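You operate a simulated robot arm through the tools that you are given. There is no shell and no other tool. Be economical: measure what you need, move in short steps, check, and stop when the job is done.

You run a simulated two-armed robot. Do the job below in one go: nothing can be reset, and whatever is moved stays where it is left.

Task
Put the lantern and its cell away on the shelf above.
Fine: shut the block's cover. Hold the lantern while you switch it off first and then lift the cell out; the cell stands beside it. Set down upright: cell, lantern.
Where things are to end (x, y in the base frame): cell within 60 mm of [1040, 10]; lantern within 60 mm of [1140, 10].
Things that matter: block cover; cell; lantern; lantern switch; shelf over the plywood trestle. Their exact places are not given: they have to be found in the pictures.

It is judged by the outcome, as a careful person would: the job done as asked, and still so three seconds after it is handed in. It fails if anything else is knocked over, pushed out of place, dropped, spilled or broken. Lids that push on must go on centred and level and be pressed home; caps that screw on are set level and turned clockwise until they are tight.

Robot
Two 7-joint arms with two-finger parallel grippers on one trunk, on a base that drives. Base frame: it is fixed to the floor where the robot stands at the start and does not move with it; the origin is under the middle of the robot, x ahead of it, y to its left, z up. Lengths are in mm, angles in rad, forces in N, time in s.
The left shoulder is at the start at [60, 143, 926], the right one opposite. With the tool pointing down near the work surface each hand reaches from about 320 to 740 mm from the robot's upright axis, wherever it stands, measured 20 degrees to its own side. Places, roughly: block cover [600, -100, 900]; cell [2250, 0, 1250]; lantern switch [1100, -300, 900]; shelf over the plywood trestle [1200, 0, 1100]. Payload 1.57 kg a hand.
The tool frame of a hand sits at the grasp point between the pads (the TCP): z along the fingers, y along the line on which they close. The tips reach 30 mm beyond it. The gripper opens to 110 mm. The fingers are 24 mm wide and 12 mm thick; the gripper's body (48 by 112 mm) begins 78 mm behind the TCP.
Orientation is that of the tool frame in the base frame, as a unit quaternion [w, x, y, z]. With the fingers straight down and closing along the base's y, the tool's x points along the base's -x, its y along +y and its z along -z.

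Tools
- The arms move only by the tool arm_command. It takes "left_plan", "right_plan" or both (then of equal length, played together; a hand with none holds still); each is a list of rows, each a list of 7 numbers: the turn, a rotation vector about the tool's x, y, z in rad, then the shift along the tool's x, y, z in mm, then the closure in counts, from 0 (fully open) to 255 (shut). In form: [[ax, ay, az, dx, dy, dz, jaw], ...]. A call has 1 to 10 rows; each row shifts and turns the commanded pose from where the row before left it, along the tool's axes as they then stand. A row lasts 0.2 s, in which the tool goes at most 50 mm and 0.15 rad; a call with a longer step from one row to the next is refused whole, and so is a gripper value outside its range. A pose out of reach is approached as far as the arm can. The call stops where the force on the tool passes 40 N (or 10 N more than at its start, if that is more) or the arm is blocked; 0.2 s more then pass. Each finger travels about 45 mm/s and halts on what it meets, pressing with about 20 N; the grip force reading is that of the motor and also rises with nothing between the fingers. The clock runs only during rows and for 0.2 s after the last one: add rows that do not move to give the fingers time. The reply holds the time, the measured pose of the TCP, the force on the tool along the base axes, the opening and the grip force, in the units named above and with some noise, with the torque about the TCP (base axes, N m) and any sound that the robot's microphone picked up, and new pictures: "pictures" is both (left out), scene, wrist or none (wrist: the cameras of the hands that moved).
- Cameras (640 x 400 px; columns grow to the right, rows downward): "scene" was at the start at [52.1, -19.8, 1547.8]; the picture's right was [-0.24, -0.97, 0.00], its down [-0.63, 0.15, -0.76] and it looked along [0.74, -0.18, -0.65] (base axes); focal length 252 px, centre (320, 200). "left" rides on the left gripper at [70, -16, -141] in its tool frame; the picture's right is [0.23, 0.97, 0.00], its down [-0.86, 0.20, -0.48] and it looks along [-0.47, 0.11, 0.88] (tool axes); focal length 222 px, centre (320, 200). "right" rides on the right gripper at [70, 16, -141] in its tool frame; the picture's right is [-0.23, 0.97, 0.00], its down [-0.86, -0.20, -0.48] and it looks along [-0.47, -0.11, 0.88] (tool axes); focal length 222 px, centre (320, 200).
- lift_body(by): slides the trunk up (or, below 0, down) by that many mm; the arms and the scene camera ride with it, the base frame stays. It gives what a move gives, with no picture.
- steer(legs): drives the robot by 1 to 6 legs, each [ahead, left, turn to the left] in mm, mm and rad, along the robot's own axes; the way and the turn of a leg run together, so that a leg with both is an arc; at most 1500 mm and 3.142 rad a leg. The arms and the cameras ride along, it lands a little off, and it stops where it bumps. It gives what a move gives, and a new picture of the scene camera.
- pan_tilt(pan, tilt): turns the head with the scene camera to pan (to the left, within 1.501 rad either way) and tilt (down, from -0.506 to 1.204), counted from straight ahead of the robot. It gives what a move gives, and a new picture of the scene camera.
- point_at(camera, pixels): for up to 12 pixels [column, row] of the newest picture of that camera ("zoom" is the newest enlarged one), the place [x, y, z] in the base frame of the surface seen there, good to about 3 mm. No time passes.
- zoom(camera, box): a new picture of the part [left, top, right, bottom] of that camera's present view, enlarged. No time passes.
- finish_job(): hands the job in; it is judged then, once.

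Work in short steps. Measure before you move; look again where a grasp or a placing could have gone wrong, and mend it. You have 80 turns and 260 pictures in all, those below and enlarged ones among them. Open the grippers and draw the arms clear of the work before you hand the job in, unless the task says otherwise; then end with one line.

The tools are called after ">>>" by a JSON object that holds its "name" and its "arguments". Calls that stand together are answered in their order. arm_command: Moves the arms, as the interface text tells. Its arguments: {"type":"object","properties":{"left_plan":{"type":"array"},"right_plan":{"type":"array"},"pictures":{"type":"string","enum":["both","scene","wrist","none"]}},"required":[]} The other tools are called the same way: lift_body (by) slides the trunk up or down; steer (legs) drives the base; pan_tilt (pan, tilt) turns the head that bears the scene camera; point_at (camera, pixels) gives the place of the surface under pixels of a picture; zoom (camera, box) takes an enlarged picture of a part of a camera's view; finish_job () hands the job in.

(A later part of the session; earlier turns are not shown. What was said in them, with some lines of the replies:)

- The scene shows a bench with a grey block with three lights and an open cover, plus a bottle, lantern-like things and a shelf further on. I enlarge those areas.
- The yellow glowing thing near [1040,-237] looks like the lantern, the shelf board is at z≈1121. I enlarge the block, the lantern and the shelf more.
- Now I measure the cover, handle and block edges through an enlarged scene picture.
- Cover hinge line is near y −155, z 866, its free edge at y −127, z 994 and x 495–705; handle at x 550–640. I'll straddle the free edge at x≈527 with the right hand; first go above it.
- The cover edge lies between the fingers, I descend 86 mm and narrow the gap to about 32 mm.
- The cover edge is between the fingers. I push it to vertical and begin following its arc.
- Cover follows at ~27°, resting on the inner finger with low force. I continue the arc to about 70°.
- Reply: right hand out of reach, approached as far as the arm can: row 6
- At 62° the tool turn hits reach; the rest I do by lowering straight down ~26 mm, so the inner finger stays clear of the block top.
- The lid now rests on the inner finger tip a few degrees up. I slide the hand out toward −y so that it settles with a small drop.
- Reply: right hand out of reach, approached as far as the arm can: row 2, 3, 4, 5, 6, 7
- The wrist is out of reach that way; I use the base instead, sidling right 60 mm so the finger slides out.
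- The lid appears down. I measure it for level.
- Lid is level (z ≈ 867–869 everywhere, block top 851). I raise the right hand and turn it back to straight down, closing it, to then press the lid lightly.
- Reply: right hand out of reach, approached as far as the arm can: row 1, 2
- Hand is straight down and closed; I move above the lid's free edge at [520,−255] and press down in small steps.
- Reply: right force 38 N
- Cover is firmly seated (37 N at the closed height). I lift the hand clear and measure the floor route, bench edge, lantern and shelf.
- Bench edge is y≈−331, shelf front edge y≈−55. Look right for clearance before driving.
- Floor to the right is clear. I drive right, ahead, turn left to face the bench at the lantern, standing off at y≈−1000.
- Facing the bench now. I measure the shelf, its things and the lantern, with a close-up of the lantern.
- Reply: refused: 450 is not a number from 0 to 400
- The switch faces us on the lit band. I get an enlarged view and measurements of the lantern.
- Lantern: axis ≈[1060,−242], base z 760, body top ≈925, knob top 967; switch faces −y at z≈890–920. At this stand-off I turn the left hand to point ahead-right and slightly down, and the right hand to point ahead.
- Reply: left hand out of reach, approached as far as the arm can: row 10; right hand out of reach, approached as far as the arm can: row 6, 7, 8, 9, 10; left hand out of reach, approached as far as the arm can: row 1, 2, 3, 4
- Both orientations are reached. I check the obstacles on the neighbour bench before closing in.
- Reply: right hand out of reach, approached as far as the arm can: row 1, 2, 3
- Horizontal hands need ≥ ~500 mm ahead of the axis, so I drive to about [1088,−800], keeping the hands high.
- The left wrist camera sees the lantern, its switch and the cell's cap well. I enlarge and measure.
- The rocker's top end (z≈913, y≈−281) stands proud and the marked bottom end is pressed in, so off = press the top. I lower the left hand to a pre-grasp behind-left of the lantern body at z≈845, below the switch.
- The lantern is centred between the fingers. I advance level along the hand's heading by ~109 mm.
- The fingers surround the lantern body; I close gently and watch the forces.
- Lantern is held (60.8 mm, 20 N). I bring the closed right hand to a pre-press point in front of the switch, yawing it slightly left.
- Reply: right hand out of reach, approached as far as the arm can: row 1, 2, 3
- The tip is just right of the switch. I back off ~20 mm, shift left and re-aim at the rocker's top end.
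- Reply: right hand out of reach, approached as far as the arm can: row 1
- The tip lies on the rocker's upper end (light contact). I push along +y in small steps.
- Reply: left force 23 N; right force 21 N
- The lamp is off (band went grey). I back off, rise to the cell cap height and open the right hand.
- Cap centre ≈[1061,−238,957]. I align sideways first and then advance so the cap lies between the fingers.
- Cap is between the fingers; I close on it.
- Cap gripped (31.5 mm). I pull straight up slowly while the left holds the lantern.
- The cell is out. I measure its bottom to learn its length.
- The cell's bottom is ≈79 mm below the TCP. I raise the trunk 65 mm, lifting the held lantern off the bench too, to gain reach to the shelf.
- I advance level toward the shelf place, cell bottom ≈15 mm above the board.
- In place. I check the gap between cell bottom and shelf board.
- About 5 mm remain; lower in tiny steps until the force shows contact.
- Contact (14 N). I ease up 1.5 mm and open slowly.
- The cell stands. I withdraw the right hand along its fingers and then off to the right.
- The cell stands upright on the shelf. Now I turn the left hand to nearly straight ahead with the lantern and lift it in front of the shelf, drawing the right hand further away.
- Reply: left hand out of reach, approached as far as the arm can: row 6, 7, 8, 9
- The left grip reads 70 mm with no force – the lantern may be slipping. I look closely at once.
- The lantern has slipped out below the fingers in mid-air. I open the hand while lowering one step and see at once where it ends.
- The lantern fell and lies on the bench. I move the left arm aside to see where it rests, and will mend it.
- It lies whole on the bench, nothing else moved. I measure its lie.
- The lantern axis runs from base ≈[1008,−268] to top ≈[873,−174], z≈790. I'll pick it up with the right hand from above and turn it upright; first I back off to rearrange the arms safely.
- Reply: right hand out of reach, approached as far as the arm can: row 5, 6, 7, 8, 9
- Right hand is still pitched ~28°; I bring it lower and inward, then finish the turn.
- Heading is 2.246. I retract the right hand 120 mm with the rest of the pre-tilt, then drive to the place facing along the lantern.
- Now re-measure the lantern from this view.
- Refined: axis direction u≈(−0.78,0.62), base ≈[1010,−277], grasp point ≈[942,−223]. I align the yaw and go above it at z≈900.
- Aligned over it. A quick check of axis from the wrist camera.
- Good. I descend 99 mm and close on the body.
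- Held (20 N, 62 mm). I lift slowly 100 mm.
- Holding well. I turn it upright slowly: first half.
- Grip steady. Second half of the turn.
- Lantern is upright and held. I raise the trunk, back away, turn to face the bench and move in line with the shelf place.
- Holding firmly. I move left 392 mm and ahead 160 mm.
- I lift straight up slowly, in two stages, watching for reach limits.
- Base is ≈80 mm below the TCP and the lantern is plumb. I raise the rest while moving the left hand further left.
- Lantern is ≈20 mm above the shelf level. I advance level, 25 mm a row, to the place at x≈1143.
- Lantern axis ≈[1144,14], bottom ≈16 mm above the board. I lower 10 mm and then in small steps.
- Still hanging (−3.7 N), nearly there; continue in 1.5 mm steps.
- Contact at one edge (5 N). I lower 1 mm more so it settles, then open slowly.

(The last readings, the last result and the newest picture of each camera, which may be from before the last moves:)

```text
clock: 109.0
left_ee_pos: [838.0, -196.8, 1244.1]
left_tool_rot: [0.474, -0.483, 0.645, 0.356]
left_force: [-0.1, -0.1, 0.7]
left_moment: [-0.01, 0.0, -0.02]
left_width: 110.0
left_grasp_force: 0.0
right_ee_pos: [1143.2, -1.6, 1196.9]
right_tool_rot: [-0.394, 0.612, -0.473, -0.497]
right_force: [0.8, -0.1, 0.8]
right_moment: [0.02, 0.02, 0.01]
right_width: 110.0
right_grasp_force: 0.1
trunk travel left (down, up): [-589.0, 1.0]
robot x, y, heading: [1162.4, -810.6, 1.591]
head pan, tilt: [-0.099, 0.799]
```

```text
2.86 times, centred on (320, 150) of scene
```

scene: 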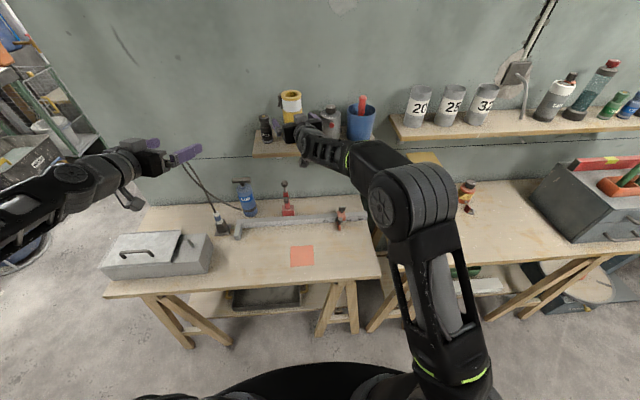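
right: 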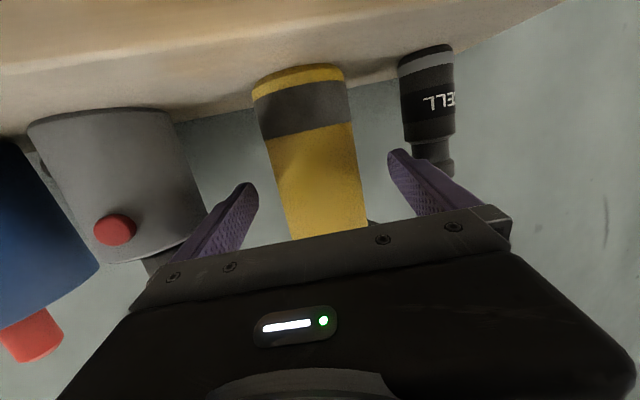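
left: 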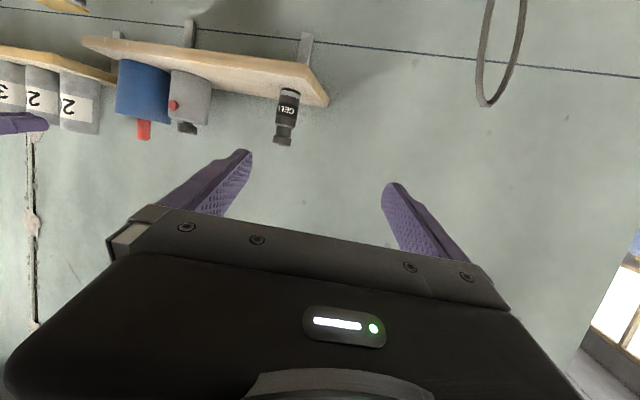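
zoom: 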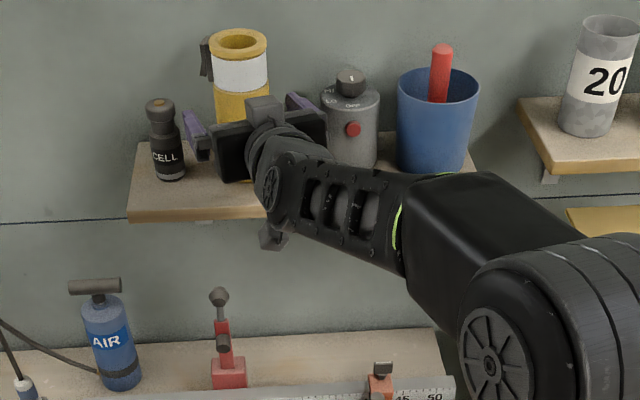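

Released and standing. I narrow the fingers slightly (to ~82 mm, clear of the neighbours) and withdraw along the fingers.

>>> {"name": "arm_command", "arguments": {"right_plan": [[0, 0, 0, 0, 0, 0, 35], [0, 0, 0, 0, 0, 0, 65], [0, 0, 0, 0, 0, 0, 65], [0, 0, 0, 0, 0, -20, 65], [0, 0, 0, 0, 0, -25, 65], [0, 0, 0, 0, 0, -30, 65], [0, 0, 0, 0, 0, -40, 65], [0, 0, 0, 0, 0, -40, 65], [0, 0, 0, 0, 0, -40, 65], [0, 0, 0, 0, 0, -40, 65]], "pictures": "both"}}

>>> {"name": "zoom", "arguments": {"camera": "scene", "box": [220, 80, 420, 220]}}

```text
clock: 111.2
left_ee_pos: [840.3, -199.3, 1244.5]
left_tool_rot: [0.474, -0.482, 0.645, 0.356]
left_force: [1.1, 0.1, 0.2]
left_moment: [-0.01, 0.03, 0.06]
left_width: 110.2
left_grasp_force: 0.0
right_ee_pos: [1198.9, -227.4, 1239.5]
right_tool_rot: [-0.394, 0.612, -0.473, -0.497]
right_force: [0.2, 0.4, 0.2]
right_moment: [0.04, 0.04, 0.01]
right_width: 82.3
right_grasp_force: 0.0
trunk travel left (down, up): [-589.0, 1.0]
robot x, y, heading: [1158.4, -812.1, 1.591]
head pan, tilt: [-0.099, 0.799]
```

scene: 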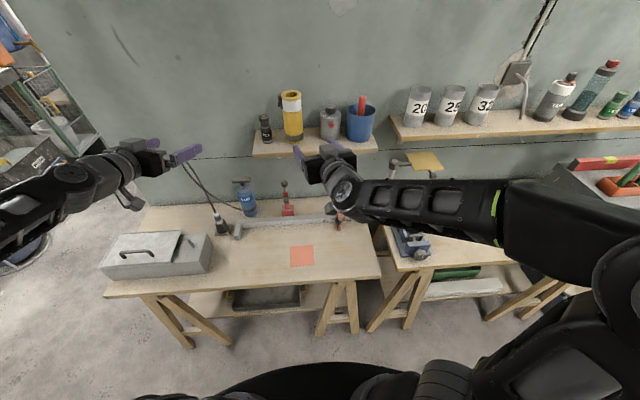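
right: 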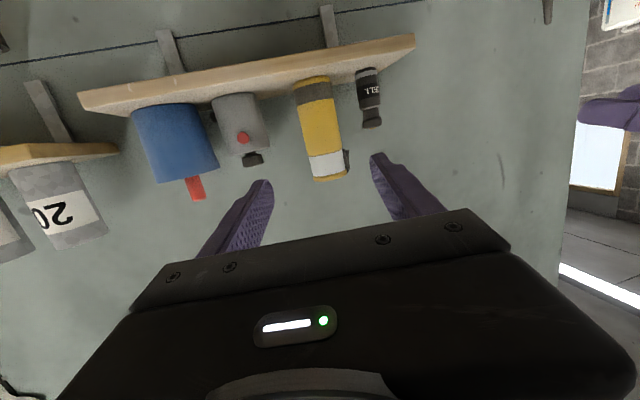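

```text
2.86 times, centred on (320, 150) of scene
```

zoom: 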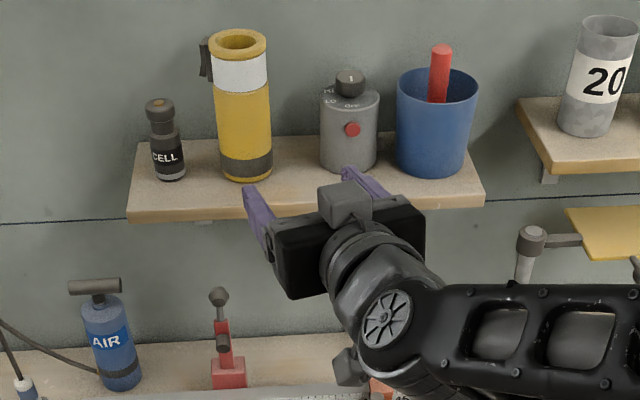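

Both stand upright on the shelf, lamp off. I back the robot away, and check positions and the cover a last time.

>>> {"name": "steer", "arguments": {"legs": [[-250, 0, 0]]}}

>>> {"name": "zoom", "arguments": {"camera": "scene", "box": [180, 60, 420, 240]}}

>>> {"name": "point_at", "arguments": {"camera": "scene", "pixels": [[294, 90], [294, 110], [271, 105], [271, 115]]}}

```text
clock: 113.0
left_ee_pos: [843.1, -449.5, 1244.1]
left_tool_rot: [0.475, -0.481, 0.646, 0.354]
left_force: [-0.3, -0.1, -0.1]
left_moment: [0.0, 0.01, 0.02]
left_width: 110.0
left_grasp_force: 0.1
right_ee_pos: [1203.3, -477.6, 1240.2]
right_tool_rot: [-0.394, 0.612, -0.473, -0.497]
right_force: [-0.2, -1.0, 0.3]
right_moment: [-0.02, 0.01, -0.02]
right_width: 82.1
right_grasp_force: 0.0
trunk travel left (down, up): [-589.0, 1.0]
robot x, y, heading: [1161.6, -1057.2, 1.59]
head pan, tilt: [-0.099, 0.799]
```

scene: 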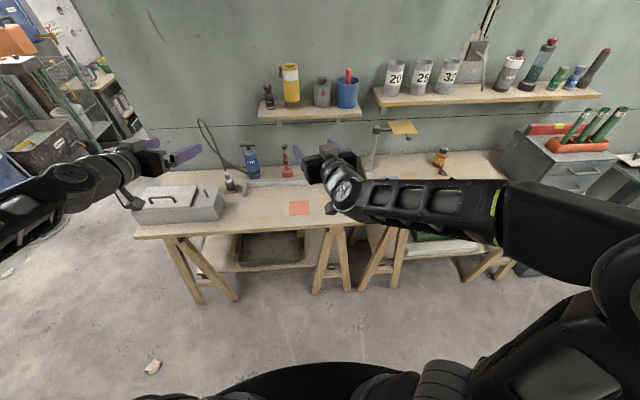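

```text
2.22 times, centred on (300, 150) of scene
```

zoom: 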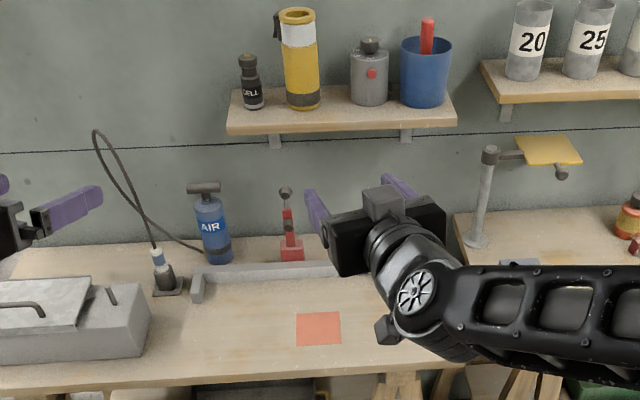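

```text
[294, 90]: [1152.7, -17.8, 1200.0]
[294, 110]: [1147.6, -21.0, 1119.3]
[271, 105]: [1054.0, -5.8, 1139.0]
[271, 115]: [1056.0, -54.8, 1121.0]
```

The cell stands at about [1049, 8] and the lantern at about [1144, 12]. The cover is shut, the hands are open and clear, and nothing else has moved. I hand in the job.

>>> {"name": "finish_job", "arguments": {}}

```text
The job is handed in.
```

The cover is shut, the lantern is off, and the cell and lantern stand upright on the shelf within tolerance. However, I dropped the lantern once on the way: it slipped from the left hand, fell about 250 mm onto the bench and toppled. I saw no damage to it and nothing else moved, but by your rules a drop may count as a failure.
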